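You operate a simulated robot arm through the tools that you are given. There is no shell and no other tool. Be economical: measure what you need, move in short steps, check, and stop when the job is done.

You are at the controls of a simulated robot arm. One attempt, no reset.

JOB
At the warp table, seat the green raddle tab and drive its peg home.
Fine: raise the cap, tab down in the middle dent, lower the cap; drive the green beam peg home; the beam mallet goes back on its spot after.

The check looks at the end state, three seconds after you hand in, the way a careful person would. Anything else that was tipped, shoved, dropped, spilled or broken makes it a failure. Lids that push on must go on centred and level and be pressed home; caps that screw on are set level and turned clockwise until they are tight.

ROBOT AND FRAMES
A 7-joint arm with a two-finger parallel gripper, fixed in place. Base frame: the origin is at the foot of the arm, x ahead of it, y to its left, z up; the work surface is at about z = 0.76. Readings come in m, degrees, newtons and seconds.
With the tool pointing down near the work surface it reaches from about 0.34 to 0.78 m from the base axis. Its first joint turns from -166.0 to 166.0 degrees. Payload 3.91 kg.
Tool frame: the origin (TCP) lies between the finger pads and is the grasp point; the fingertips stand 0.03 m ahead of it; z points along the fingers, y is the line along which they close. The gripper opens to 0.11 m. The fingers are 0.02 m wide and 0.01 m thick; the gripper's body (0.048 by 0.112 m) begins 0.055 m behind the TCP.
Orientation is that of the tool frame in the base frame, as a unit quaternion [x, y, z, w]. With the fingers straight down and closing along the base's y, the tool's x points along the base's -x, its y along +y and its z along -z.

CONTROLS
- The arm moves only by the tool apply_moves. Its argument "rows" is a list of rows, each an object (a shift or turn left out is 0, a gripper value left out holds the last) with "dp": the shift along the tool's x, y, z in mm, a list of three; "delta_rot": the turn, a rotation vector about the tool's x, y, z in degrees, a list of three. In form: [{"dp": [x, y, z], "delta_rot": [ax, ay, az]}, ...]. A call has 1 to 8 rows; each row is the pose to reach, as a shift and turn from the pose commanded when the call began, along the tool's axes at that moment. "jaw" is the opening, from 0 (shut) to 1 (fully open), set as the call begins (left out, the last holds). Each row takes 0.2 s and may step no farther than 0.05 m and 8.6 degrees from the row before; otherwise, or with a gripper value out of range, the whole call is refused. A pose out of reach is approached as far as the arm can. The call stops where the force on the tool passes 90 N (or 10 N more than at its start, if that is more) or the arm is blocked; 0.2 s more then pass. Each finger travels about 0.153 m/s and halts on what it meets, pressing with about 41 N; the grip force reading is that of the motor and also rises with nothing between the fingers. The clock runs only during rows and for 0.2 s after the last one: add rows that repeat a pose to give the fingers time. It gives the time, the measured TCP pose, the force on the tool (base axes), the opening and the grip force at its end, in the units of the frame above (readings bear some noise), with the torque about the TCP (base axes, N m) and any sound that the robot's microphone picked up.
- Cameras (640 x 400 px; columns grow to the right, rows downward): "scene" is fixed at [0.399, -0.6501, 1.5089]; the picture's right is [1.00, 0.04, 0.00], its down [0.02, -0.45, -0.89] and it looks along [-0.04, 0.89, -0.45] (base axes); focal length 354 px, centre (320, 200). "wrist" rides on the gripper at [0.077, 0.007, -0.115] in the tool frame; the picture's right is [-0.09, 1.00, 0.00], its down [-0.80, -0.07, -0.59] and it looks along [-0.59, -0.05, 0.80] (tool axes); focal length 270 px, centre (320, 200). There is no depth. A picture from a camera that has moved, and an enlarged one, comes with that camera's place and axes in the base frame and with its lens.
- capture(camera): a new picture of that camera. It takes no simulated time.
- lift_body(by): slides the trunk up (or, below 0, down) by that many m; the arm rides with it, the base frame stays. It gives what a move gives, with no picture.
- zoom(camera, box): a new picture of the part [left, top, right, bottom] of that camera's present view, enlarged. It takes no simulated time.
- sign_off(): hands the job in; it is judged then, once.

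Go step by step. Nothing tells you positions but the pictures and the camera data: compare them with the known pose of the tool, close in by small moves and look again before you grip or let go. The budget is 120 turns and 68 pictures, counting those below and the enlarged ones. Unless the task says otherwise, let go and move clear before handing in, and close with one line.

The tools are called after ">>>" by a JSON object that holds its "fn" and its "kwargs". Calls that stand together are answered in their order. apply_moves: Moves the arm, as the interface text tells. Its arguments: {"type":"object","properties":{"rows":{"type":"array","items":{"type":"object","properties":{"dp":{"type":"array","items":{"type":"number"}},"delta_rot":{"type":"array","items":{"type":"number"}}}}},"jaw":{"type":"number"}},"required":["rows"]} The other tools are called the same way: lift_body (by) slides the trunk up or down; capture (camera) takes a picture; zoom (camera, box) takes an enlarged picture of a part of a camera's view; sign_off () hands the job in.

At the start:

```text
time: 0.0
eef_pos: [0.268, 0.4657, 1.1488]
ee_rot: [0.0, 1.0, 0.0, -0.002]
force: [0.5, -0.5, -0.5]
ft_torque: [0.02, 0.0, -0.01]
opening: 0.11
grip_force: 0.1
trunk travel left (down, up): [-0.575, 0.035]
```

scene: 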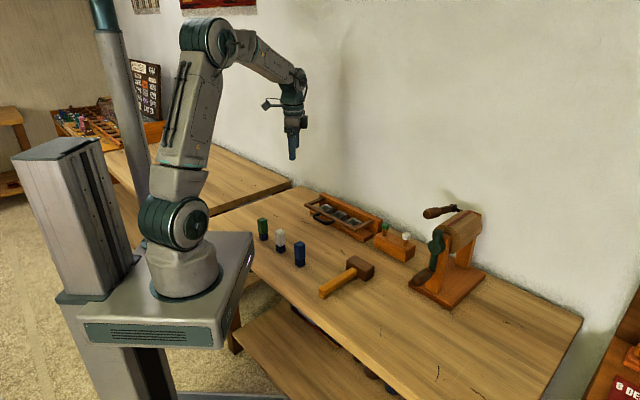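
wrist: 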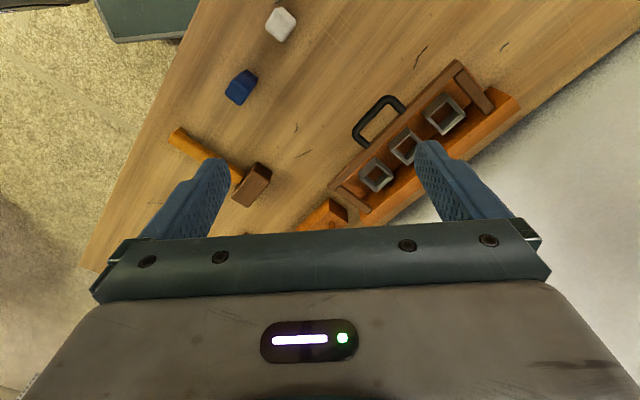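

I see a table with three tabs (green, white, blue), a mallet, a tray with three sockets and a handle (perhaps the cap), and a beam block with pegs. I will zoom in for details first.

>>> {"fn": "zoom", "kwargs": {"camera": "scene", "box": [290, 170, 430, 270]}}

>>> {"fn": "zoom", "kwargs": {"camera": "scene", "box": [240, 190, 400, 310]}}

>>> {"fn": "zoom", "kwargs": {"camera": "wrist", "box": [300, 40, 540, 240]}}

```text
4.00 times, centred on (360, 220) of scene
camera zoom: at [0.399, -0.6501, 1.5089], right [1.0, 0.04, 0.0], down [0.02, -0.45, -0.89], along [-0.04, 0.89, -0.45], focal length 1418 px, centre (160, 120)
```

zoom: 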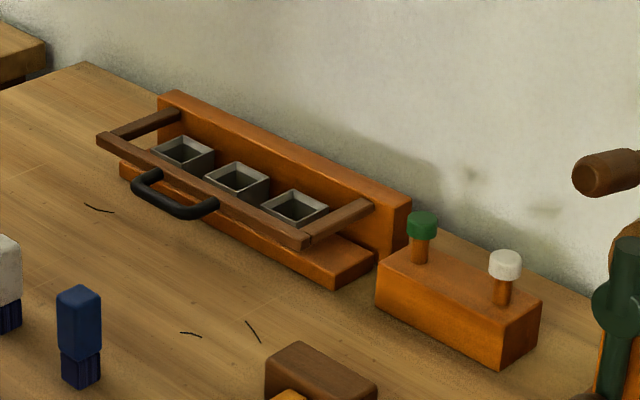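

```text
3.33 times, centred on (320, 250) of scene
camera zoom: at [0.399, -0.6501, 1.5089], right [1.0, 0.04, 0.0], down [0.02, -0.45, -0.89], along [-0.04, 0.89, -0.45], focal length 1182 px, centre (320, 33)
```

zoom: 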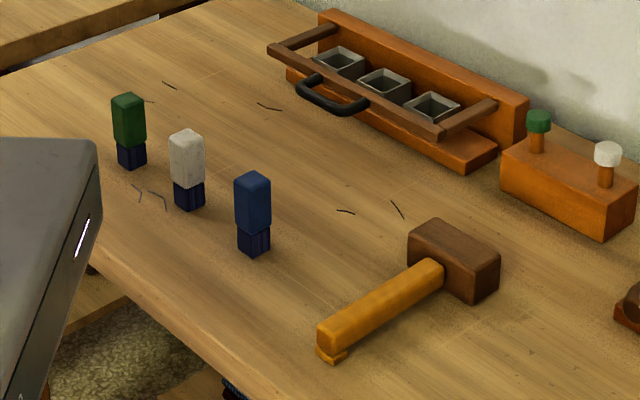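

```text
2.00 times, centred on (420, 140) of wrist
camera zoom: at [0.1919, 0.4725, 1.263], right [0.09, 1.0, 0.0], down [0.8, -0.07, 0.59], along [0.59, -0.05, -0.81], focal length 541 px, centre (120, 320)
```

zoom: 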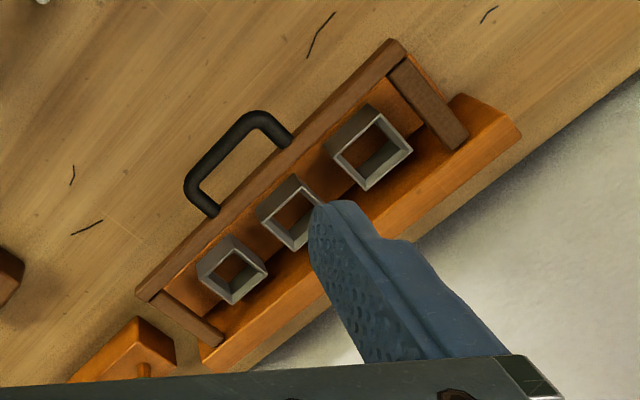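

I'll move the wrist camera above the tray for a better view, keeping well above everything.

>>> {"fn": "apply_moves", "kwargs": {"rows": [{"dp": [-40, 20, 20]}, {"dp": [-80, 40, 50]}, {"dp": [-110, 50, 90]}, {"dp": [-110, 50, 90]}], "jaw": 1}}

>>> {"fn": "capture", "kwargs": {"camera": "wrist"}}

```text
refused: row 2 steps farther than a row can; nothing moved
```

```text
62 pictures are left
camera wrist: at [0.1919, 0.4725, 1.263], right [0.09, 1.0, 0.0], down [0.8, -0.07, 0.59], along [0.59, -0.05, -0.81], focal length 270 px, centre (320, 200)
```

wrist: 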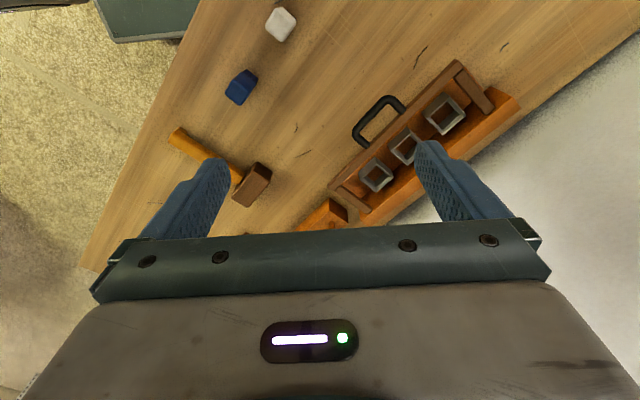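

A row was too long; same move with smaller steps.

>>> {"fn": "apply_moves", "kwargs": {"rows": [{"dp": [-30, 15, 20]}, {"dp": [-60, 30, 45]}, {"dp": [-90, 40, 70]}, {"dp": [-110, 50, 90]}, {"dp": [-110, 50, 90]}], "jaw": 1}}

>>> {"fn": "capture", "kwargs": {"camera": "wrist"}}

```text
time: 1.2
eef_pos: [0.3768, 0.5175, 1.0572]
ee_rot: [-0.001, 1.0, 0.0, -0.002]
force: [0.2, 0.0, 0.2]
ft_torque: [-0.01, 0.02, 0.0]
opening: 0.1102
grip_force: 0.1
trunk travel left (down, up): [-0.575, 0.035]
```

```text
61 pictures are left
camera wrist: at [0.301, 0.5239, 1.1718], right [0.09, 1.0, 0.0], down [0.8, -0.07, 0.59], along [0.59, -0.05, -0.81], focal length 270 px, centre (320, 200)
```

wrist: 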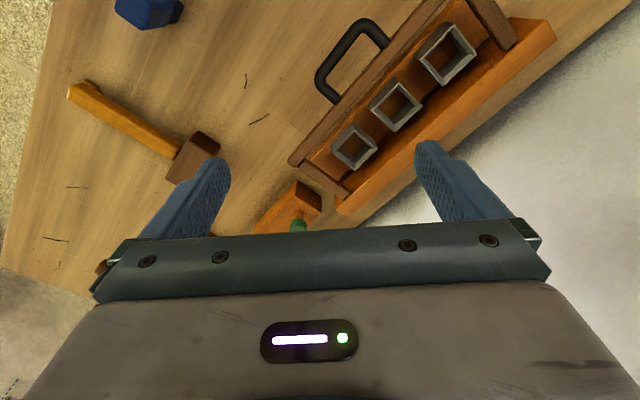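

>>> {"fn": "zoom", "kwargs": {"camera": "wrist", "box": [280, 0, 560, 175]}}

>>> {"fn": "zoom", "kwargs": {"camera": "scene", "box": [300, 182, 390, 246]}}

>>> {"fn": "zoom", "kwargs": {"camera": "scene", "box": [310, 220, 420, 305]}}

```text
2.29 times, centred on (420, 88) of wrist
camera zoom: at [0.301, 0.5239, 1.1718], right [0.09, 1.0, 0.0], down [0.8, -0.07, 0.59], along [0.59, -0.05, -0.81], focal length 618 px, centre (91, 457)
```

zoom: 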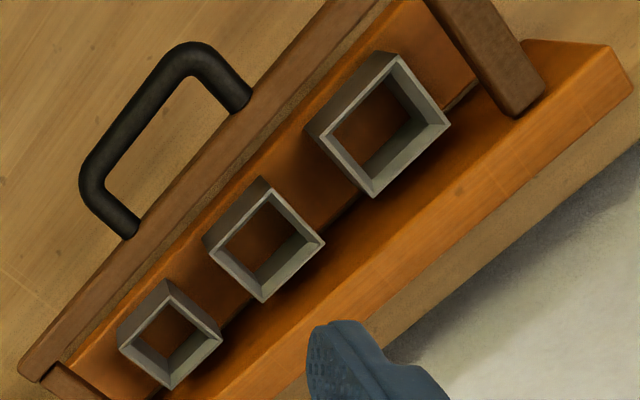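

```text
6.25 times, centred on (345, 214) of scene
camera zoom: at [0.399, -0.6501, 1.5089], right [1.0, 0.04, 0.0], down [0.02, -0.45, -0.89], along [-0.04, 0.89, -0.45], focal length 2216 px, centre (164, 112)
```

zoom: 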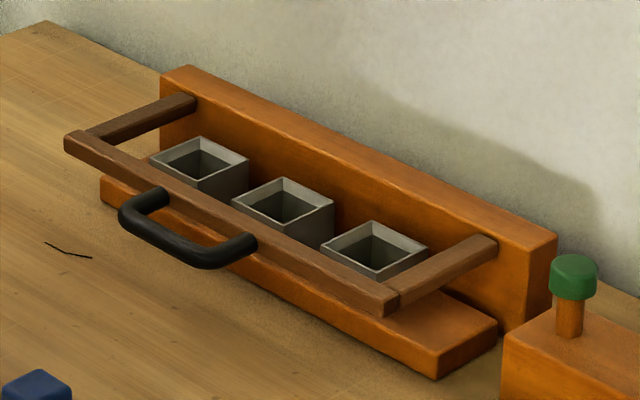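

```text
4.71 times, centred on (365, 262) of scene
camera zoom: at [0.399, -0.6501, 1.5089], right [1.0, 0.04, 0.0], down [0.02, -0.45, -0.89], along [-0.04, 0.89, -0.45], focal length 1668 px, centre (108, -94)
```

zoom: 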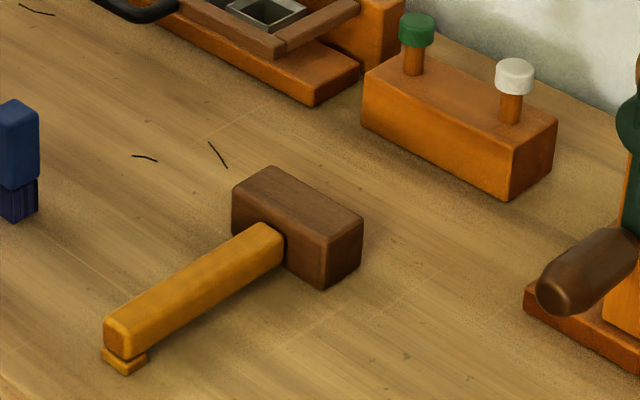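

The cap is a hinged frame (brown bar, black handle) running at 45°, hinged on the backboard. I place the handle centre near (0.35, 0.543, 0.82) and the middle cup near (0.421, 0.612). Next I turn the tool 45° and hover above the handle.

>>> {"fn": "apply_moves", "kwargs": {"rows": [{"dp": [5, 5, 10], "delta_rot": [0, 0, 7.5]}, {"dp": [9, 9, 20], "delta_rot": [0, 0, 15]}, {"dp": [14, 13, 30], "delta_rot": [0, 0, 22.5]}, {"dp": [18, 17, 40], "delta_rot": [0, 0, 30]}, {"dp": [22, 21, 50], "delta_rot": [0, 0, 37.5]}, {"dp": [27, 25, 60], "delta_rot": [0, 0, 45]}, {"dp": [27, 25, 100], "delta_rot": [0, 0, 45]}, {"dp": [27, 25, 100], "delta_rot": [0, 0, 45]}], "jaw": 1}}

>>> {"fn": "capture", "kwargs": {"camera": "wrist"}}

```text
time: 3.0
eef_pos: [0.3528, 0.5404, 0.9565]
ee_rot: [0.384, 0.923, 0.0, -0.002]
force: [0.0, 0.5, 0.1]
ft_torque: [0.0, -0.01, 0.0]
opening: 0.1104
grip_force: 0.1
trunk travel left (down, up): [-0.575, 0.035]
```

```text
57 pictures are left
camera wrist: at [0.3032, 0.5993, 1.0716], right [0.77, 0.64, 0.0], down [0.52, -0.62, 0.59], along [0.38, -0.46, -0.81], focal length 270 px, centre (320, 200)
```

wrist: 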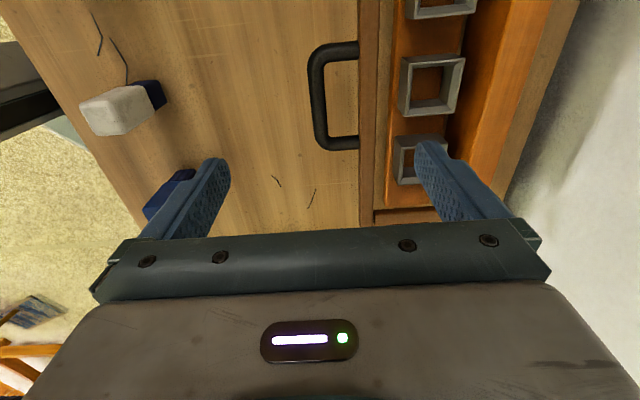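

The handle's grip bar is just off-centre below the TCP. I'll pre-close to about 36 mm, shift a few millimetres, descend partway and look.

>>> {"fn": "apply_moves", "kwargs": {"rows": [{"dp": [7, -3, 0]}, {"dp": [7, -3, 30]}, {"dp": [7, -3, 60]}, {"dp": [7, -3, 80]}, {"dp": [7, -3, 80]}], "jaw": 0.33}}

>>> {"fn": "capture", "kwargs": {"camera": "wrist"}}

>>> {"fn": "zoom", "kwargs": {"camera": "scene", "box": [280, 160, 400, 240]}}

```text
time: 4.2
eef_pos: [0.3442, 0.544, 0.8794]
ee_rot: [0.383, 0.924, -0.001, 0.0]
force: [-0.7, -0.6, 0.0]
ft_torque: [0.0, 0.01, 0.0]
opening: 0.0364
grip_force: 0.0
trunk travel left (down, up): [-0.575, 0.035]
```

```text
56 pictures are left
camera wrist: at [0.2956, 0.6032, 0.994], right [0.77, 0.64, 0.0], down [0.52, -0.62, 0.59], along [0.38, -0.46, -0.81], focal length 270 px, centre (320, 200)
```

wrist: 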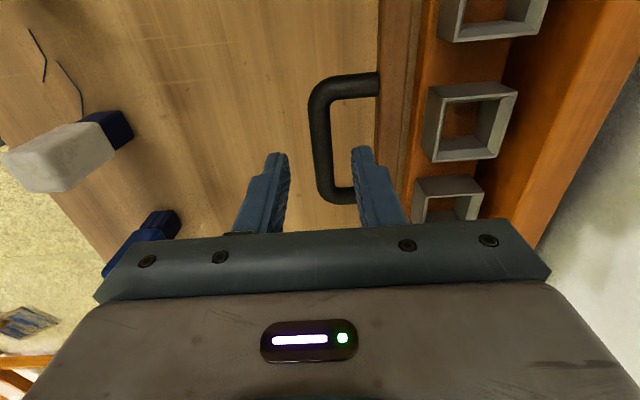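

```text
5.00 times, centred on (340, 200) of scene
camera zoom: at [0.399, -0.6501, 1.5089], right [1.0, 0.04, 0.0], down [0.02, -0.45, -0.89], along [-0.04, 0.89, -0.45], focal length 1773 px, centre (220, 200)
```

zoom: 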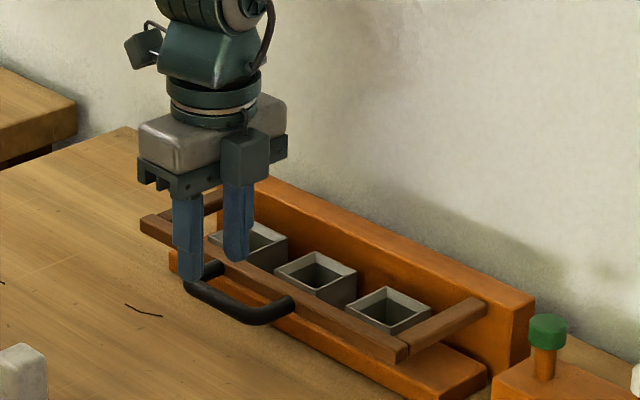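

The handle is centred between the fingers, about 60 mm below the TCP. I'll descend and grip.

>>> {"fn": "apply_moves", "kwargs": {"rows": [{"dp": [0, 1, 20]}, {"dp": [0, 1, 40]}, {"dp": [0, 1, 54]}, {"dp": [0, 1, 54]}]}}

>>> {"fn": "apply_moves", "kwargs": {"rows": [{"dp": [0, 0, 0]}, {"dp": [0, 0, 0]}], "jaw": 0.05}}

>>> {"fn": "capture", "kwargs": {"camera": "wrist"}}

>>> {"fn": "zoom", "kwargs": {"camera": "scene", "box": [280, 160, 400, 240]}}

```text
time: 5.2
eef_pos: [0.3455, 0.544, 0.8233]
ee_rot: [0.383, 0.924, 0.0, -0.001]
force: [0.3, -0.4, 0.0]
ft_torque: [0.01, 0.0, 0.0]
opening: 0.0362
grip_force: 0.1
trunk travel left (down, up): [-0.575, 0.035]
```

```text
time: 5.8
eef_pos: [0.3466, 0.5449, 0.824]
ee_rot: [0.382, 0.924, -0.001, -0.001]
force: [2.1, 1.5, -1.6]
ft_torque: [0.0, 0.0, 0.67]
opening: 0.0134
grip_force: 45.2
trunk travel left (down, up): [-0.575, 0.035]
```

```text
54 pictures are left
camera wrist: at [0.2969, 0.6043, 0.9381], right [0.77, 0.64, 0.0], down [0.52, -0.62, 0.59], along [0.38, -0.46, -0.81], focal length 270 px, centre (320, 200)
```

wrist: 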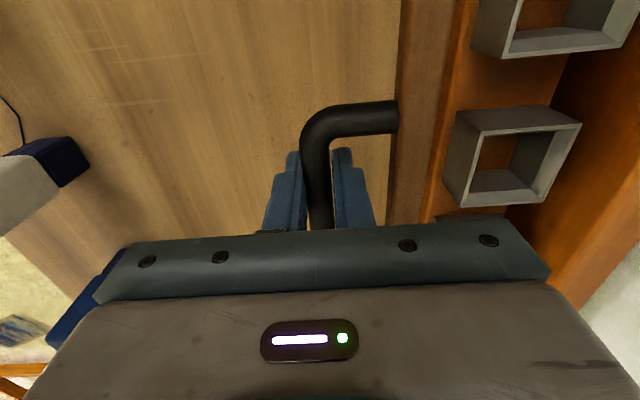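

```text
5.00 times, centred on (340, 200) of scene
camera zoom: at [0.399, -0.6501, 1.5089], right [1.0, 0.04, 0.0], down [0.02, -0.45, -0.89], along [-0.04, 0.89, -0.45], focal length 1773 px, centre (220, 200)
```

zoom: 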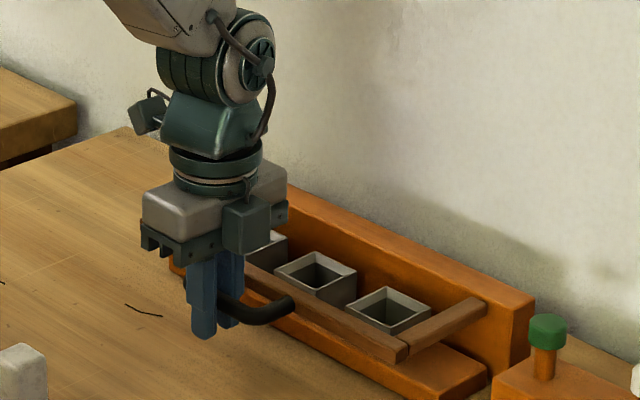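

Gripped (13.4 mm bar). I'll raise the handle along an arc about the hinge, radius about 0.145 m, in stages while watching force.

>>> {"fn": "apply_moves", "kwargs": {"rows": [{"dp": [0, 0.5, -12.6]}, {"dp": [0, 2.2, -25.2]}, {"dp": [0, 4.9, -37.5]}, {"dp": [0, 8.7, -49.6]}, {"dp": [0, 13.6, -61.3]}, {"dp": [0, 19.4, -72.5]}, {"dp": [0, 19.4, -72.5]}]}}

>>> {"fn": "zoom", "kwargs": {"camera": "scene", "box": [280, 140, 400, 240]}}

```text
time: 7.4
eef_pos: [0.36, 0.5583, 0.8965]
ee_rot: [0.382, 0.924, -0.001, -0.002]
force: [8.0, 7.5, -8.9]
ft_torque: [0.16, 0.41, 0.6]
opening: 0.0134
grip_force: 44.9
trunk travel left (down, up): [-0.575, 0.035]
```

```text
4.00 times, centred on (340, 190) of scene
camera zoom: at [0.399, -0.6501, 1.5089], right [1.0, 0.04, 0.0], down [0.02, -0.45, -0.89], along [-0.04, 0.89, -0.45], focal length 1418 px, centre (240, 240)
```

zoom: 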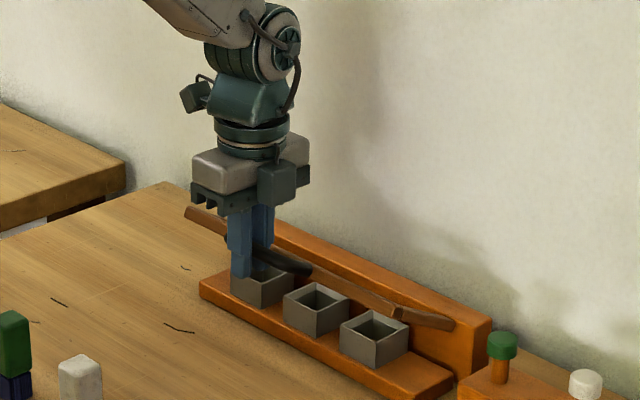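

It rotates as expected; the pull suggests a slightly smaller radius (about 0.132 m). Continuing the arc.

>>> {"fn": "apply_moves", "kwargs": {"rows": [{"dp": [0, 3, 0]}, {"dp": [0, 11.5, -12.3]}, {"dp": [0, 17.5, -19.3]}, {"dp": [0, 24.3, -25.6]}, {"dp": [0, 31, -31.5]}, {"dp": [0, 38.8, -36.9]}, {"dp": [0, 38.8, -36.9]}]}}

>>> {"fn": "zoom", "kwargs": {"camera": "scene", "box": [280, 140, 400, 240]}}

```text
time: 9.0
eef_pos: [0.3838, 0.5836, 0.9379]
ee_rot: [0.382, 0.924, 0.002, 0.0]
force: [-10.6, -11.4, 18.0]
ft_torque: [0.12, 0.23, 0.4]
opening: 0.0128
grip_force: 44.8
trunk travel left (down, up): [-0.575, 0.035]
```

```text
4.00 times, centred on (340, 190) of scene
camera zoom: at [0.399, -0.6501, 1.5089], right [1.0, 0.04, 0.0], down [0.02, -0.45, -0.89], along [-0.04, 0.89, -0.45], focal length 1418 px, centre (240, 240)
```

zoom: 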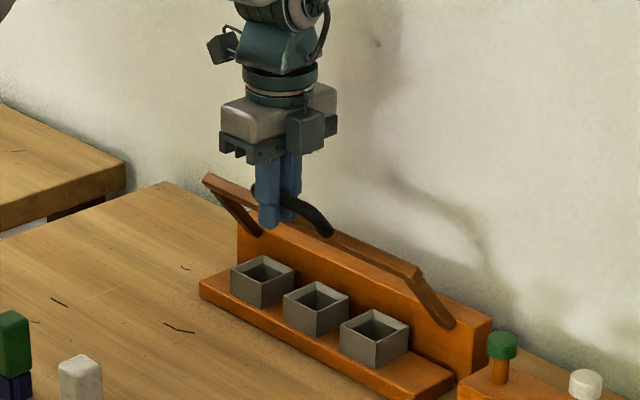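

The true radius looks like 0.148 m. Continuing with that.

>>> {"fn": "apply_moves", "kwargs": {"rows": [{"dp": [0, 2.8, -10.3]}, {"dp": [0, 15.8, -18.8]}, {"dp": [0, 25, -23.7]}, {"dp": [0, 34.4, -27.8]}, {"dp": [0, 44, -31.4]}, {"dp": [0, 54, -34.2]}, {"dp": [0, 54, -34.2]}]}}

>>> {"fn": "zoom", "kwargs": {"camera": "scene", "box": [280, 140, 400, 240]}}

```text
time: 10.6
eef_pos: [0.4259, 0.6242, 0.9662]
ee_rot: [0.383, 0.924, -0.001, -0.001]
force: [-0.9, 1.9, -7.2]
ft_torque: [0.15, 0.23, 0.26]
opening: 0.0134
grip_force: 45.6
trunk travel left (down, up): [-0.575, 0.035]
```

```text
4.00 times, centred on (340, 190) of scene
camera zoom: at [0.399, -0.6501, 1.5089], right [1.0, 0.04, 0.0], down [0.02, -0.45, -0.89], along [-0.04, 0.89, -0.45], focal length 1418 px, centre (240, 240)
```

zoom: 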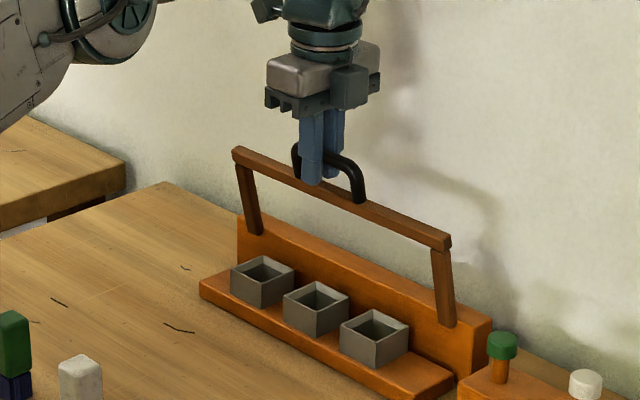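

The radius is right. I'll carry on past vertical gently, watching for a stop.

>>> {"fn": "apply_moves", "kwargs": {"rows": [{"dp": [0, 10, -2]}, {"dp": [0, 20.3, -3.6]}, {"dp": [0, 29, -4.3]}, {"dp": [0, 38.4, -4.4]}, {"dp": [0, 47, -4]}, {"dp": [0, 47, -4]}]}}

>>> {"fn": "zoom", "kwargs": {"camera": "scene", "box": [280, 140, 400, 240]}}

```text
time: 12.0
eef_pos: [0.4326, 0.631, 0.9673]
ee_rot: [0.384, 0.923, -0.002, -0.001]
force: [5.1, -4.1, -6.8]
ft_torque: [-0.21, -0.37, 0.21]
opening: 0.0134
grip_force: 45.0
out of reach, approached as far as the arm can: row 2, 3, 4, 5, 6
trunk travel left (down, up): [-0.575, 0.035]
```

```text
4.00 times, centred on (340, 190) of scene
camera zoom: at [0.399, -0.6501, 1.5089], right [1.0, 0.04, 0.0], down [0.02, -0.45, -0.89], along [-0.04, 0.89, -0.45], focal length 1418 px, centre (240, 240)
```

zoom: 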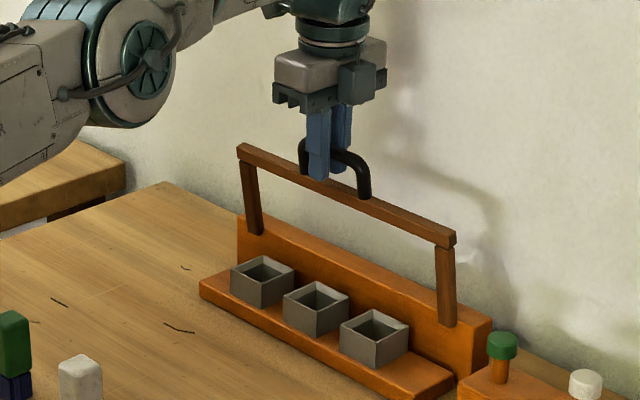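

The arm runs out of horizontal reach with the tool vertical. I'll tilt the tool (fingers leaning away from base) about the handle axis to gain reach.

>>> {"fn": "apply_moves", "kwargs": {"rows": [{"dp": [0, 0, 0], "delta_rot": [-4, 0, 0]}, {"dp": [0, 0, 0], "delta_rot": [-8, 0, 0]}, {"dp": [0, 0, 0], "delta_rot": [-12, 0, 0]}, {"dp": [0, 0, 0], "delta_rot": [-16, 0, 0]}, {"dp": [0, 0, 0], "delta_rot": [-20, 0, 0]}, {"dp": [0, 0, 0], "delta_rot": [-20, 0, 0]}]}}

>>> {"fn": "zoom", "kwargs": {"camera": "scene", "box": [280, 140, 400, 240]}}

```text
time: 13.4
eef_pos: [0.4323, 0.631, 0.9673]
ee_rot: [0.377, 0.91, 0.161, 0.065]
force: [2.4, -6.0, -1.3]
ft_torque: [-0.27, 0.07, -0.2]
opening: 0.0131
grip_force: 45.0
trunk travel left (down, up): [-0.575, 0.035]
```

```text
4.00 times, centred on (340, 190) of scene
camera zoom: at [0.399, -0.6501, 1.5089], right [1.0, 0.04, 0.0], down [0.02, -0.45, -0.89], along [-0.04, 0.89, -0.45], focal length 1418 px, centre (240, 240)
```

zoom: 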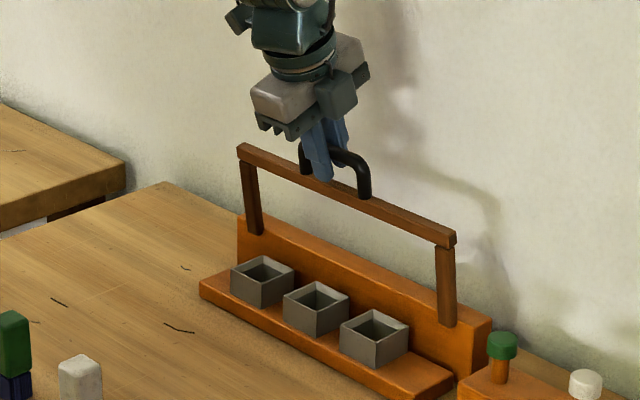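

Tilt done, TCP unmoved at about 80° of swing. Pushing on to about 99° if the hinge lets it.

>>> {"fn": "apply_moves", "kwargs": {"rows": [{"dp": [0, 9, 2]}, {"dp": [0, 18.5, 4.4]}, {"dp": [0, 26, 7]}, {"dp": [0, 33, 9.7]}, {"dp": [0, 40, 13]}, {"dp": [0, 47, 16.5]}, {"dp": [0, 47, 16.5]}]}}

>>> {"fn": "zoom", "kwargs": {"camera": "scene", "box": [280, 140, 400, 240]}}

```text
time: 14.3
eef_pos: [0.4381, 0.6391, 0.9651]
ee_rot: [0.379, 0.913, 0.141, 0.06]
force: [-26.6, -37.5, 8.0]
ft_torque: [0.1, -0.45, -0.43]
opening: 0.0138
grip_force: 44.7
trunk travel left (down, up): [-0.575, 0.035]
stopped in row 4: the force on the tool passed its limit at 95 N (the readings are from after the stop); the commanded pose is now the measured one
```

```text
4.00 times, centred on (340, 190) of scene
camera zoom: at [0.399, -0.6501, 1.5089], right [1.0, 0.04, 0.0], down [0.02, -0.45, -0.89], along [-0.04, 0.89, -0.45], focal length 1418 px, centre (240, 240)
```

zoom: 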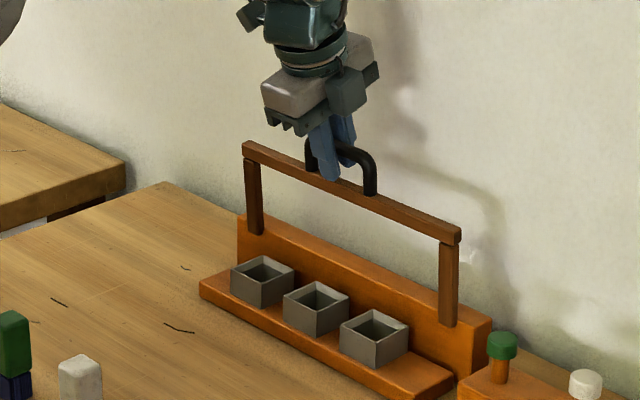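

There is a hard stop near vertical. I'll back off a touch to relieve load, then open the fingers slightly so that they still fence the handle, and see whether the cap holds.

>>> {"fn": "apply_moves", "kwargs": {"rows": [{"dp": [0, -1, 0]}, {"dp": [0, -1, 0]}]}}

>>> {"fn": "apply_moves", "kwargs": {"rows": [{"dp": [0, 0, 0]}, {"dp": [0, 0, 0]}, {"dp": [0, 0, 0]}, {"dp": [0, 0, 0]}], "jaw": 0.3}}

>>> {"fn": "zoom", "kwargs": {"camera": "scene", "box": [280, 140, 400, 240]}}

>>> {"fn": "capture", "kwargs": {"camera": "wrist"}}

```text
time: 14.9
eef_pos: [0.443, 0.6424, 0.9633]
ee_rot: [0.379, 0.912, 0.146, 0.062]
force: [-28.5, -25.4, 10.9]
ft_torque: [0.03, 0.44, 0.06]
opening: 0.0216
grip_force: 15.9
trunk travel left (down, up): [-0.575, 0.035]
```

```text
time: 15.9
eef_pos: [0.4446, 0.6449, 0.9647]
ee_rot: [0.378, 0.912, 0.148, 0.062]
force: [-7.6, 1.7, 30.4]
ft_torque: [-0.03, 0.71, -0.08]
opening: 0.0302
grip_force: 0.1
trunk travel left (down, up): [-0.575, 0.035]
```

```text
4.00 times, centred on (340, 190) of scene
camera zoom: at [0.399, -0.6501, 1.5089], right [1.0, 0.04, 0.0], down [0.02, -0.45, -0.89], along [-0.04, 0.89, -0.45], focal length 1418 px, centre (240, 240)
```

zoom: 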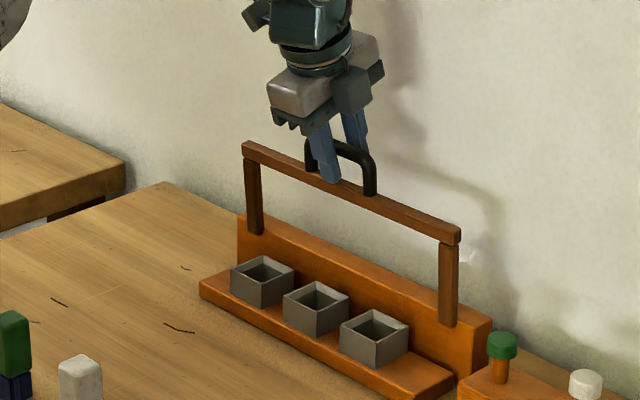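

```text
45 pictures are left
camera wrist: at [0.3699, 0.6783, 1.0758], right [0.73, 0.61, 0.31], down [0.38, -0.75, 0.54], along [0.56, -0.28, -0.78], focal length 270 px, centre (320, 200)
```

wrist: 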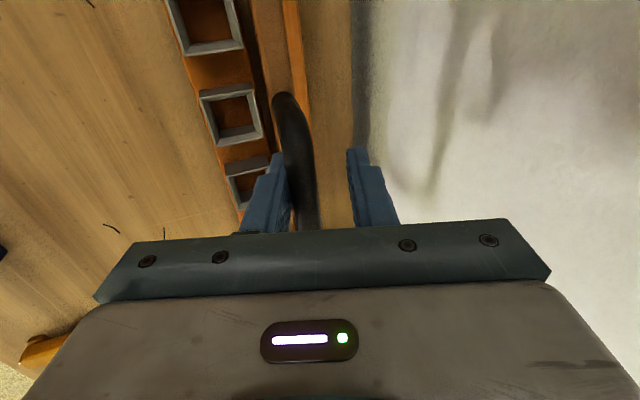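

The cap seems to rest at its stop, and the front fingertip is bearing on the bar. I'll retract along the fingers a little and recheck.

>>> {"fn": "apply_moves", "kwargs": {"rows": [{"dp": [0, 0, -5]}, {"dp": [0, -3, -10]}, {"dp": [0, -6, -14]}, {"dp": [0, -6, -14]}]}}

>>> {"fn": "capture", "kwargs": {"camera": "wrist"}}

```text
time: 16.9
eef_pos: [0.437, 0.6392, 0.9715]
ee_rot: [0.379, 0.913, 0.142, 0.061]
force: [0.3, -1.5, -0.3]
ft_torque: [-0.02, 0.01, 0.0]
opening: 0.033
grip_force: 0.1
trunk travel left (down, up): [-0.575, 0.035]
```

```text
44 pictures are left
camera wrist: at [0.3635, 0.6732, 1.0821], right [0.73, 0.61, 0.31], down [0.39, -0.74, 0.55], along [0.56, -0.28, -0.78], focal length 270 px, centre (320, 200)
```

wrist: 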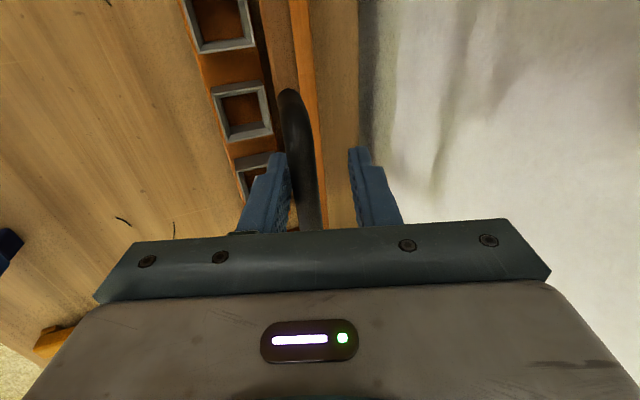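

No load on the tool, so the cap stands alone. Retracting along the finger axis.

>>> {"fn": "apply_moves", "kwargs": {"rows": [{"dp": [0, -2, -10]}, {"dp": [0, -2, -25]}, {"dp": [0, -2, -45]}, {"dp": [0, -2, -70]}, {"dp": [0, -2, -70]}], "jaw": 0.45}}

>>> {"fn": "zoom", "kwargs": {"camera": "scene", "box": [240, 140, 400, 250]}}

```text
time: 18.1
eef_pos: [0.4208, 0.6226, 1.0386]
ee_rot: [0.378, 0.913, 0.144, 0.062]
force: [-0.1, 0.3, -0.4]
ft_torque: [0.02, -0.02, -0.01]
opening: 0.0495
grip_force: 0.1
trunk travel left (down, up): [-0.575, 0.035]
```

```text
3.64 times, centred on (320, 195) of scene
camera zoom: at [0.399, -0.6501, 1.5089], right [1.0, 0.04, 0.0], down [0.02, -0.45, -0.89], along [-0.04, 0.89, -0.45], focal length 1289 px, centre (320, 218)
```

zoom: 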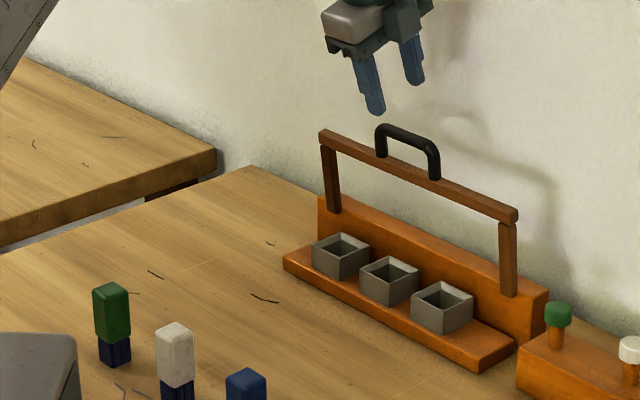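

The cap stays raised. Now I'll level the tool, moving away from the cap, then go to the green tab near (0.19, 0.49).

>>> {"fn": "apply_moves", "kwargs": {"rows": [{"dp": [0, -25, -10], "delta_rot": [4.5, 0, 0]}, {"dp": [0, -50, -18], "delta_rot": [9, 0, 0]}, {"dp": [0, -76, -25], "delta_rot": [13.5, 0, 0]}, {"dp": [0, -100, -32], "delta_rot": [18, 0, 0]}, {"dp": [0, -100, -32], "delta_rot": [18, 0, 0]}], "jaw": 0.7}}

```text
time: 19.3
eef_pos: [0.3459, 0.5465, 1.0377]
ee_rot: [0.383, 0.924, -0.002, 0.001]
force: [0.4, -0.3, 0.9]
ft_torque: [0.0, 0.02, -0.01]
opening: 0.077
grip_force: 0.1
trunk travel left (down, up): [-0.575, 0.035]
```

>>> {"fn": "apply_moves", "kwargs": {"rows": [{"dp": [17, -37, 12]}, {"dp": [34, -74, 25]}, {"dp": [52, -112, 37]}, {"dp": [70, -150, 50]}, {"dp": [70, -150, 50]}]}}

>>> {"fn": "capture", "kwargs": {"camera": "wrist"}}

```text
time: 20.5
eef_pos: [0.1928, 0.4921, 0.9869]
ee_rot: [0.384, 0.923, 0.0, 0.001]
force: [0.4, -0.1, -0.2]
ft_torque: [0.02, 0.03, -0.02]
opening: 0.077
grip_force: 0.0
trunk travel left (down, up): [-0.575, 0.035]
```

```text
42 pictures are left
camera wrist: at [0.1432, 0.5513, 1.1001], right [0.77, 0.64, 0.0], down [0.51, -0.62, 0.6], along [0.38, -0.46, -0.8], focal length 270 px, centre (320, 200)
```

wrist: 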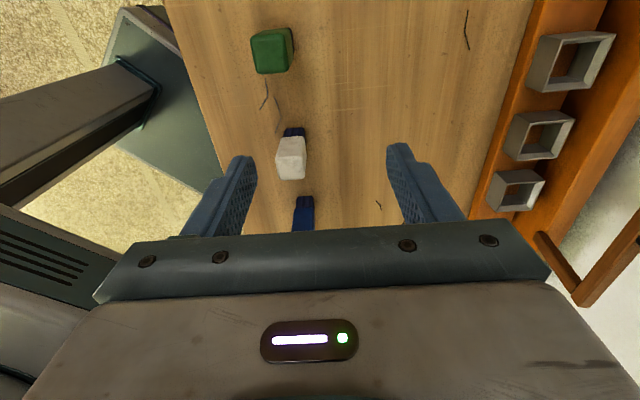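

The green tab's top is near (0.132, 0.495). I'll move above it and look closer.

>>> {"fn": "apply_moves", "kwargs": {"rows": [{"dp": [22, -20, 0]}, {"dp": [44, -41, 10]}, {"dp": [44, -41, 40]}, {"dp": [44, -41, 40]}]}}

>>> {"fn": "capture", "kwargs": {"camera": "wrist"}}

```text
time: 21.5
eef_pos: [0.1326, 0.4925, 0.9474]
ee_rot: [0.384, 0.923, 0.0, 0.0]
force: [1.0, 0.4, -0.6]
ft_torque: [-0.01, -0.02, -0.03]
opening: 0.0768
grip_force: 0.1
trunk travel left (down, up): [-0.575, 0.035]
```

```text
41 pictures are left
camera wrist: at [0.0844, 0.5516, 1.0614], right [0.77, 0.64, 0.0], down [0.51, -0.62, 0.6], along [0.38, -0.46, -0.8], focal length 270 px, centre (320, 200)
```

wrist: 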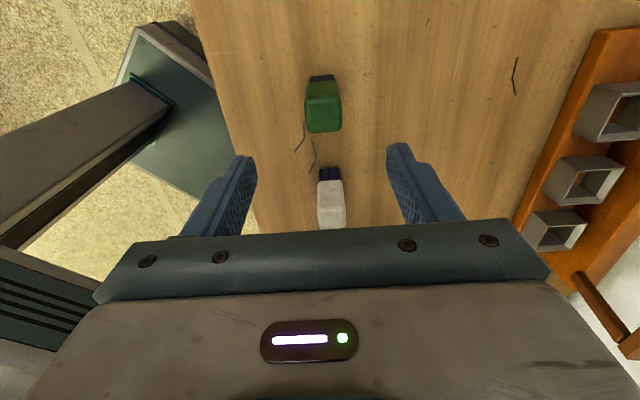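

>>> {"fn": "zoom", "kwargs": {"camera": "wrist", "box": [272, 60, 372, 150]}}

```text
4.44 times, centred on (322, 105) of wrist
camera zoom: at [0.0844, 0.5516, 1.0614], right [0.77, 0.64, 0.0], down [0.51, -0.62, 0.6], along [0.38, -0.46, -0.8], focal length 1201 px, centre (311, 622)
```

zoom: 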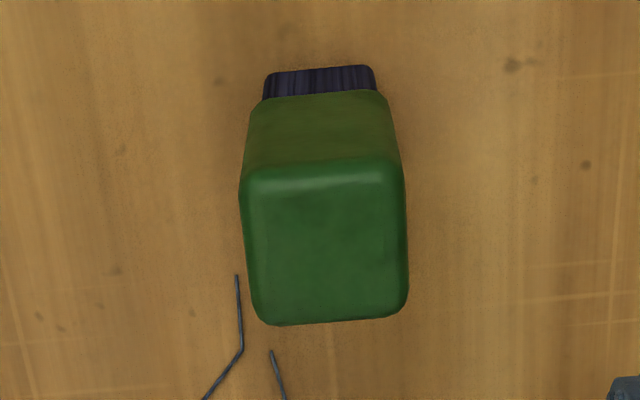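

The tab is 28 mm square, aligned at 45°, top near z 0.848, centre (0.133, 0.496). The raised cap would foul the gripper body, so I'll grip with fingers closing along the tray and the tool tilted about that axis. First turning −90°.

>>> {"fn": "apply_moves", "kwargs": {"rows": [{"delta_rot": [0, 0, -8.5]}, {"delta_rot": [0, 0, -17]}, {"delta_rot": [0, 0, -25.5]}, {"delta_rot": [0, 0, -34]}, {"delta_rot": [0, 0, -42.5]}, {"delta_rot": [0, 0, -51]}, {"delta_rot": [0, 0, -59.5]}, {"delta_rot": [0, 0, -68]}]}}

>>> {"fn": "apply_moves", "kwargs": {"rows": [{"delta_rot": [0, 0, -7.5]}, {"delta_rot": [0, 0, -15]}, {"delta_rot": [0, 0, -22]}, {"delta_rot": [0, 0, -22]}]}}

>>> {"fn": "apply_moves", "kwargs": {"rows": [{"delta_rot": [0, -5, 0]}, {"delta_rot": [0, -10, 0]}, {"delta_rot": [0, -15, 0]}, {"delta_rot": [0, -20, 0]}, {"delta_rot": [0, -20, 0]}]}}

>>> {"fn": "capture", "kwargs": {"camera": "wrist"}}

```text
time: 23.3
eef_pos: [0.1324, 0.4943, 0.9469]
ee_rot: [-0.2, 0.98, -0.001, 0.0]
force: [0.3, 0.4, 0.1]
ft_torque: [0.03, 0.03, -0.02]
opening: 0.077
grip_force: 0.0
trunk travel left (down, up): [-0.575, 0.035]
```

```text
time: 24.3
eef_pos: [0.1321, 0.494, 0.9476]
ee_rot: [-0.383, 0.924, -0.002, 0.001]
force: [0.0, 0.0, -0.1]
ft_torque: [0.0, -0.04, 0.01]
opening: 0.0769
grip_force: 0.2
trunk travel left (down, up): [-0.575, 0.035]
```

```text
time: 25.5
eef_pos: [0.1332, 0.4938, 0.9493]
ee_rot: [-0.376, 0.91, 0.066, 0.161]
force: [-0.8, -0.4, 0.7]
ft_torque: [-0.02, -0.03, 0.0]
opening: 0.077
grip_force: 0.2
trunk travel left (down, up): [-0.575, 0.035]
```

```text
39 pictures are left
camera wrist: at [0.0496, 0.4197, 1.0293], right [-0.64, 0.76, 0.03], down [0.44, 0.34, 0.83], along [0.63, 0.55, -0.55], focal length 270 px, centre (320, 200)
```

wrist: 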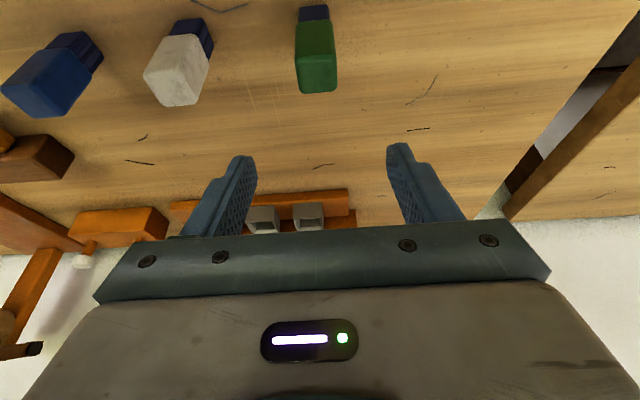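

Aligned above the green tab. Descending vertically to about z 0.842 with fingers straddling it.

>>> {"fn": "apply_moves", "kwargs": {"rows": [{"dp": [12, 1, 33]}, {"dp": [24, 1, 66]}, {"dp": [30, 1, 84]}, {"dp": [36.6, 1, 100.6]}, {"dp": [36.6, 1, 100.6]}], "jaw": 0.6}}

>>> {"fn": "capture", "kwargs": {"camera": "wrist"}}

>>> {"fn": "zoom", "kwargs": {"camera": "scene", "box": [220, 180, 340, 270]}}

```text
time: 26.7
eef_pos: [0.1324, 0.492, 0.839]
ee_rot: [-0.377, 0.91, 0.066, 0.16]
force: [0.7, 0.3, -0.5]
ft_torque: [0.01, 0.02, -0.01]
opening: 0.0661
grip_force: 0.1
trunk travel left (down, up): [-0.575, 0.035]
```

```text
38 pictures are left
camera wrist: at [0.0488, 0.4203, 0.9218], right [-0.64, 0.76, 0.03], down [0.44, 0.34, 0.83], along [0.63, 0.55, -0.55], focal length 270 px, centre (320, 200)
```

wrist: 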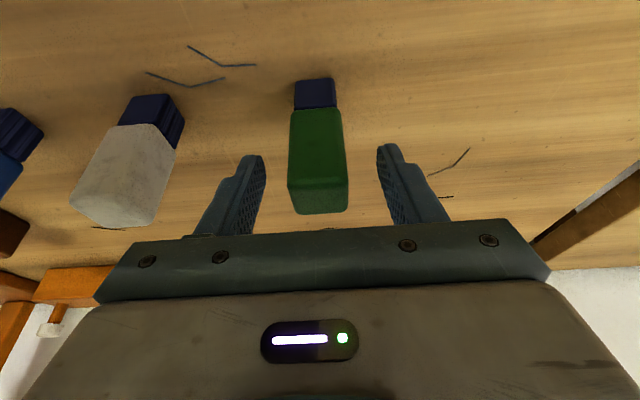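

```text
4.44 times, centred on (280, 225) of scene
camera zoom: at [0.399, -0.6501, 1.5089], right [1.0, 0.04, 0.0], down [0.02, -0.45, -0.89], along [-0.04, 0.89, -0.45], focal length 1576 px, centre (498, 89)
```

zoom: 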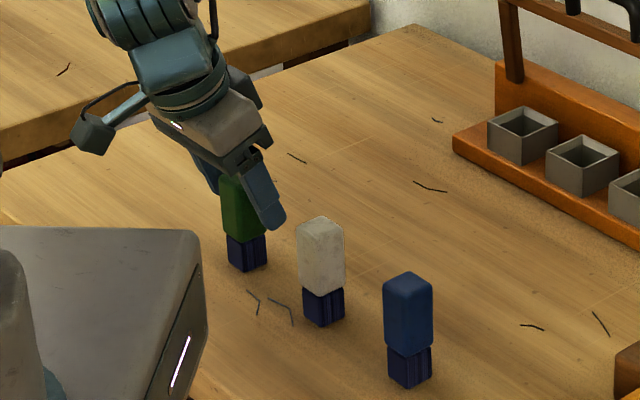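

The tab sits centred between the fingers. Closing.

>>> {"fn": "apply_moves", "kwargs": {"rows": [{"dp": [0, 0, 0]}, {"dp": [0, 0, 0]}, {"dp": [0, 0, 0]}], "jaw": 0.1}}

>>> {"fn": "apply_moves", "kwargs": {"rows": [{"dp": [-5, 0, -14]}, {"dp": [-13.7, 0, -37.6]}, {"dp": [-27, 0, -75]}, {"dp": [-41, 0, -113]}, {"dp": [-41, 0, -113]}]}}

>>> {"fn": "capture", "kwargs": {"camera": "wrist"}}

```text
time: 27.5
eef_pos: [0.1323, 0.4931, 0.8415]
ee_rot: [-0.376, 0.911, 0.065, 0.16]
force: [-0.5, 0.0, -0.9]
ft_torque: [0.02, -0.05, -0.01]
opening: 0.029
grip_force: 40.8
trunk travel left (down, up): [-0.575, 0.035]
```

```text
time: 28.7
eef_pos: [0.1318, 0.4921, 0.9611]
ee_rot: [-0.376, 0.91, 0.064, 0.16]
force: [0.0, 0.6, -0.3]
ft_torque: [0.02, 0.01, 0.02]
opening: 0.0291
grip_force: 41.0
trunk travel left (down, up): [-0.575, 0.035]
```

```text
36 pictures are left
camera wrist: at [0.0486, 0.4172, 1.0429], right [-0.64, 0.76, 0.03], down [0.44, 0.34, 0.83], along [0.63, 0.55, -0.55], focal length 270 px, centre (320, 200)
```

wrist: 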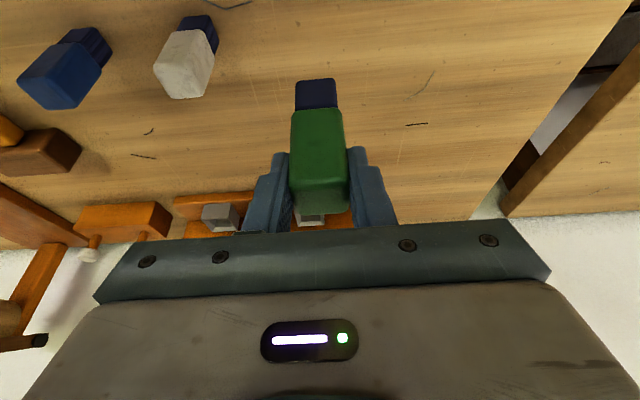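

Tab held upright (bottom ≈ 81.5 mm below the TCP). Moving toward the middle cup, stopping short in front of it to look.

>>> {"fn": "apply_moves", "kwargs": {"rows": [{"dp": [-35, -20, 14]}, {"dp": [-70, -40, 29]}, {"dp": [-106, -60, 45]}, {"dp": [-141, -80, 61]}, {"dp": [-177, -100, 77]}, {"dp": [-212, -119.5, 93]}, {"dp": [-212, -119.5, 93]}]}}

>>> {"fn": "capture", "kwargs": {"camera": "wrist"}}

>>> {"fn": "zoom", "kwargs": {"camera": "scene", "box": [280, 140, 400, 240]}}

```text
time: 30.3
eef_pos: [0.3829, 0.5723, 0.9448]
ee_rot: [-0.377, 0.91, 0.066, 0.16]
force: [-0.2, -0.6, -1.2]
ft_torque: [0.01, 0.0, 0.06]
opening: 0.0291
grip_force: 41.5
trunk travel left (down, up): [-0.575, 0.035]
```

```text
35 pictures are left
camera wrist: at [0.2992, 0.4991, 1.0256], right [-0.65, 0.76, 0.03], down [0.44, 0.34, 0.83], along [0.63, 0.55, -0.55], focal length 270 px, centre (320, 200)
```

wrist: 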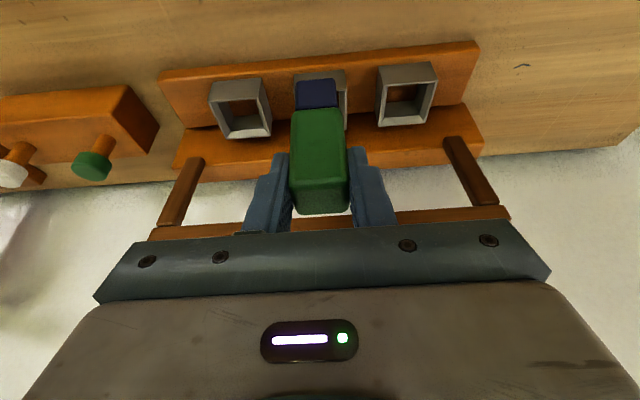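

```text
4.00 times, centred on (340, 190) of scene
camera zoom: at [0.399, -0.6501, 1.5089], right [1.0, 0.04, 0.0], down [0.02, -0.45, -0.89], along [-0.04, 0.89, -0.45], focal length 1418 px, centre (240, 240)
```

zoom: 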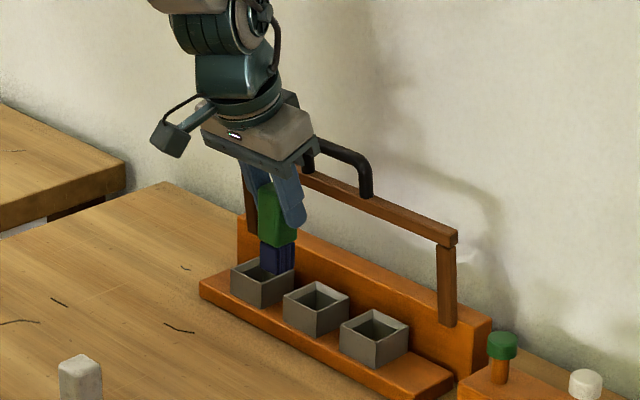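

>>> {"fn": "zoom", "kwargs": {"camera": "wrist", "box": [190, 40, 450, 200]}}

```text
2.46 times, centred on (320, 120) of wrist
camera zoom: at [0.2992, 0.4991, 1.0256], right [-0.65, 0.76, 0.03], down [0.44, 0.34, 0.83], along [0.63, 0.55, -0.55], focal length 665 px, centre (320, 397)
```

zoom: 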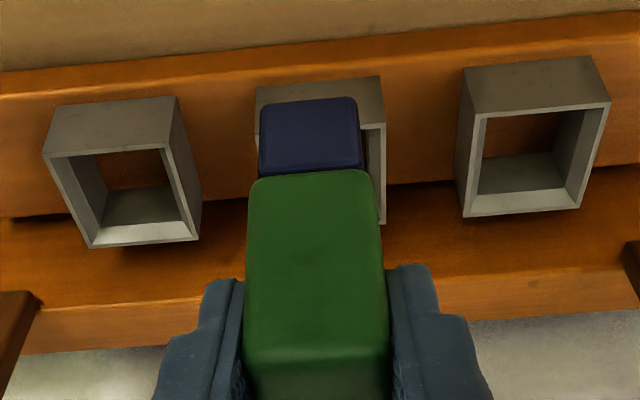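

Tab is laterally aligned with the middle cup and about 55 mm short of it. Moving back 52 mm and slightly down, then checking.

>>> {"fn": "apply_moves", "kwargs": {"rows": [{"dp": [-16, 1, 6]}, {"dp": [-32, 1, 12]}, {"dp": [-49, 1, 17.8]}, {"dp": [-44, 1, 32]}, {"dp": [-44, 1, 32]}]}}

>>> {"fn": "zoom", "kwargs": {"camera": "wrist", "box": [190, 30, 450, 190]}}

>>> {"fn": "zoom", "kwargs": {"camera": "scene", "box": [300, 150, 400, 230]}}

```text
time: 31.5
eef_pos: [0.4164, 0.6097, 0.9301]
ee_rot: [-0.376, 0.91, 0.065, 0.16]
force: [0.2, -0.4, 1.0]
ft_torque: [-0.01, -0.02, 0.01]
opening: 0.029
grip_force: 41.4
trunk travel left (down, up): [-0.575, 0.035]
```

```text
2.46 times, centred on (320, 110) of wrist
camera zoom: at [0.3327, 0.5369, 1.0115], right [-0.64, 0.76, 0.03], down [0.44, 0.34, 0.83], along [0.63, 0.55, -0.55], focal length 665 px, centre (320, 422)
```

zoom: 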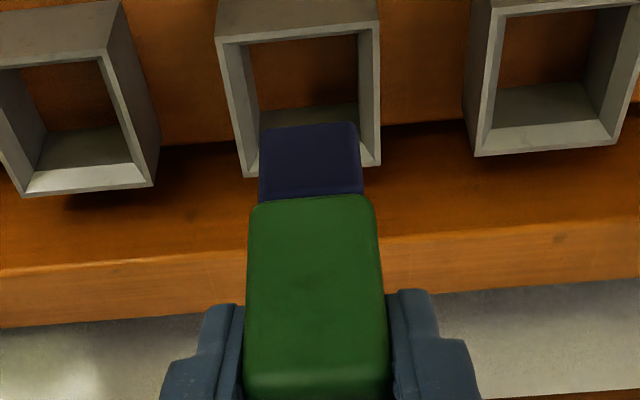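

```text
5.00 times, centred on (350, 190) of scene
camera zoom: at [0.399, -0.6501, 1.5089], right [1.0, 0.04, 0.0], down [0.02, -0.45, -0.89], along [-0.04, 0.89, -0.45], focal length 1773 px, centre (170, 250)
```

zoom: 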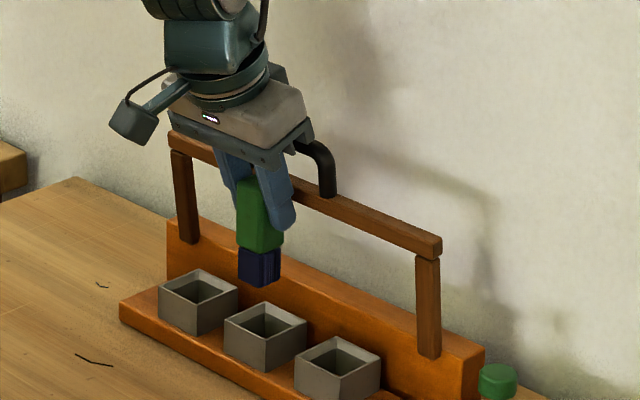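

The cup is about 5 mm further back and 1.5 mm to the side. Correcting and descending to just above the rim, then checking again.

>>> {"fn": "apply_moves", "kwargs": {"rows": [{"dp": [-4.7, -1.5, 1.7]}, {"dp": [-0.6, -1.5, 13]}, {"dp": [3, -1.5, 23]}, {"dp": [3, -1.5, 23]}]}}

>>> {"fn": "zoom", "kwargs": {"camera": "wrist", "box": [220, 30, 420, 155]}}

>>> {"fn": "zoom", "kwargs": {"camera": "scene", "box": [310, 170, 390, 220]}}

```text
time: 32.5
eef_pos: [0.4192, 0.613, 0.9087]
ee_rot: [-0.377, 0.91, 0.065, 0.161]
force: [0.4, -0.7, -0.3]
ft_torque: [-0.01, 0.01, 0.0]
opening: 0.0291
grip_force: 40.8
trunk travel left (down, up): [-0.575, 0.035]
```

```text
3.20 times, centred on (320, 92) of wrist
camera zoom: at [0.3361, 0.5396, 0.9902], right [-0.64, 0.76, 0.03], down [0.44, 0.34, 0.83], along [0.63, 0.55, -0.55], focal length 865 px, centre (320, 544)
```

zoom: 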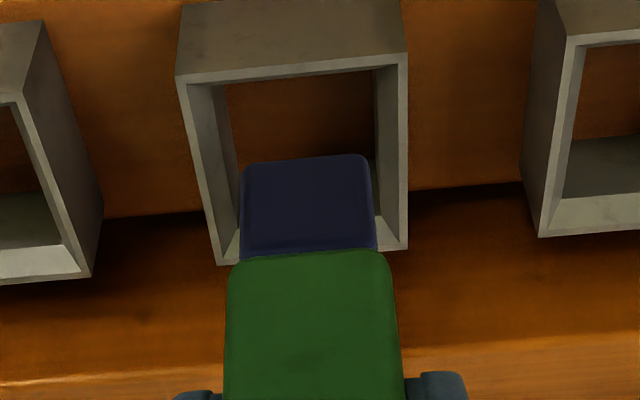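

```text
8.00 times, centred on (350, 195) of scene
camera zoom: at [0.399, -0.6501, 1.5089], right [1.0, 0.04, 0.0], down [0.02, -0.45, -0.89], along [-0.04, 0.89, -0.45], focal length 2836 px, centre (80, 240)
```

zoom: 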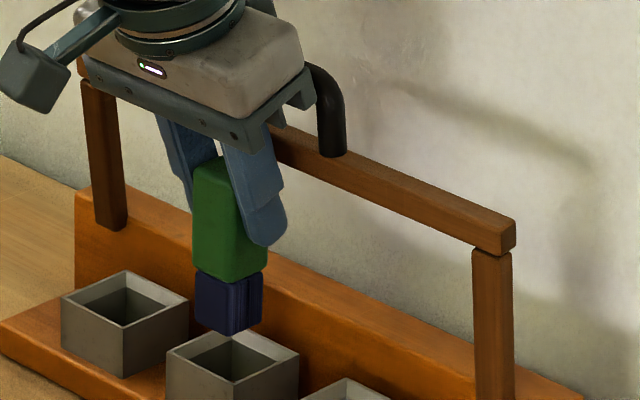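

Nearly centred. A 1.2 mm side correction, then lowering slowly into the cup while watching force.

>>> {"fn": "apply_moves", "kwargs": {"rows": [{"dp": [1.2, -1.2, -0.5]}, {"dp": [4, -1.2, 7]}, {"dp": [6.3, -1.2, 13.6]}, {"dp": [8, -1.2, 18.3]}, {"dp": [8, -1.2, 18.3]}]}}

>>> {"fn": "zoom", "kwargs": {"camera": "wrist", "box": [220, 30, 420, 155]}}

>>> {"fn": "zoom", "kwargs": {"camera": "scene", "box": [310, 170, 390, 220]}}

```text
time: 33.7
eef_pos: [0.421, 0.6084, 0.8796]
ee_rot: [-0.377, 0.912, 0.06, 0.153]
force: [0.7, 0.8, -2.7]
ft_torque: [0.01, 0.01, -0.03]
opening: 0.0293
grip_force: 41.5
trunk travel left (down, up): [-0.575, 0.035]
```

```text
3.20 times, centred on (320, 92) of wrist
camera zoom: at [0.3381, 0.5365, 0.9617], right [-0.64, 0.77, 0.02], down [0.45, 0.35, 0.82], along [0.62, 0.54, -0.57], focal length 865 px, centre (320, 544)
```

zoom: 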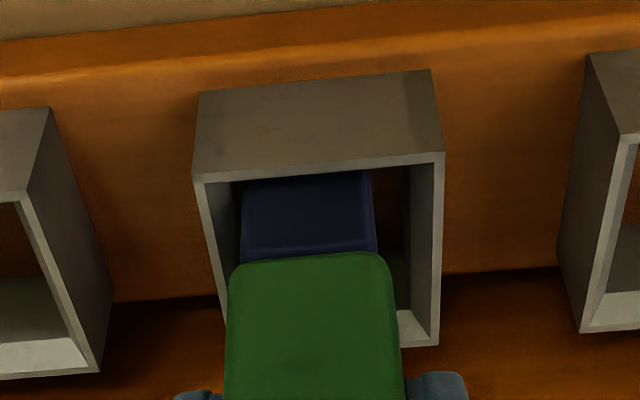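

```text
8.00 times, centred on (350, 195) of scene
camera zoom: at [0.399, -0.6501, 1.5089], right [1.0, 0.04, 0.0], down [0.02, -0.45, -0.89], along [-0.04, 0.89, -0.45], focal length 2836 px, centre (80, 240)
```

zoom: 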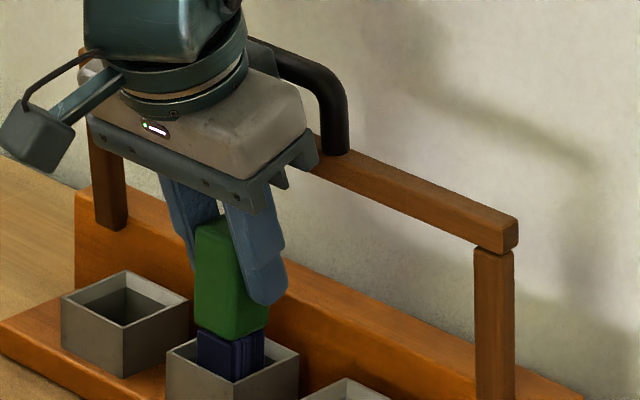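

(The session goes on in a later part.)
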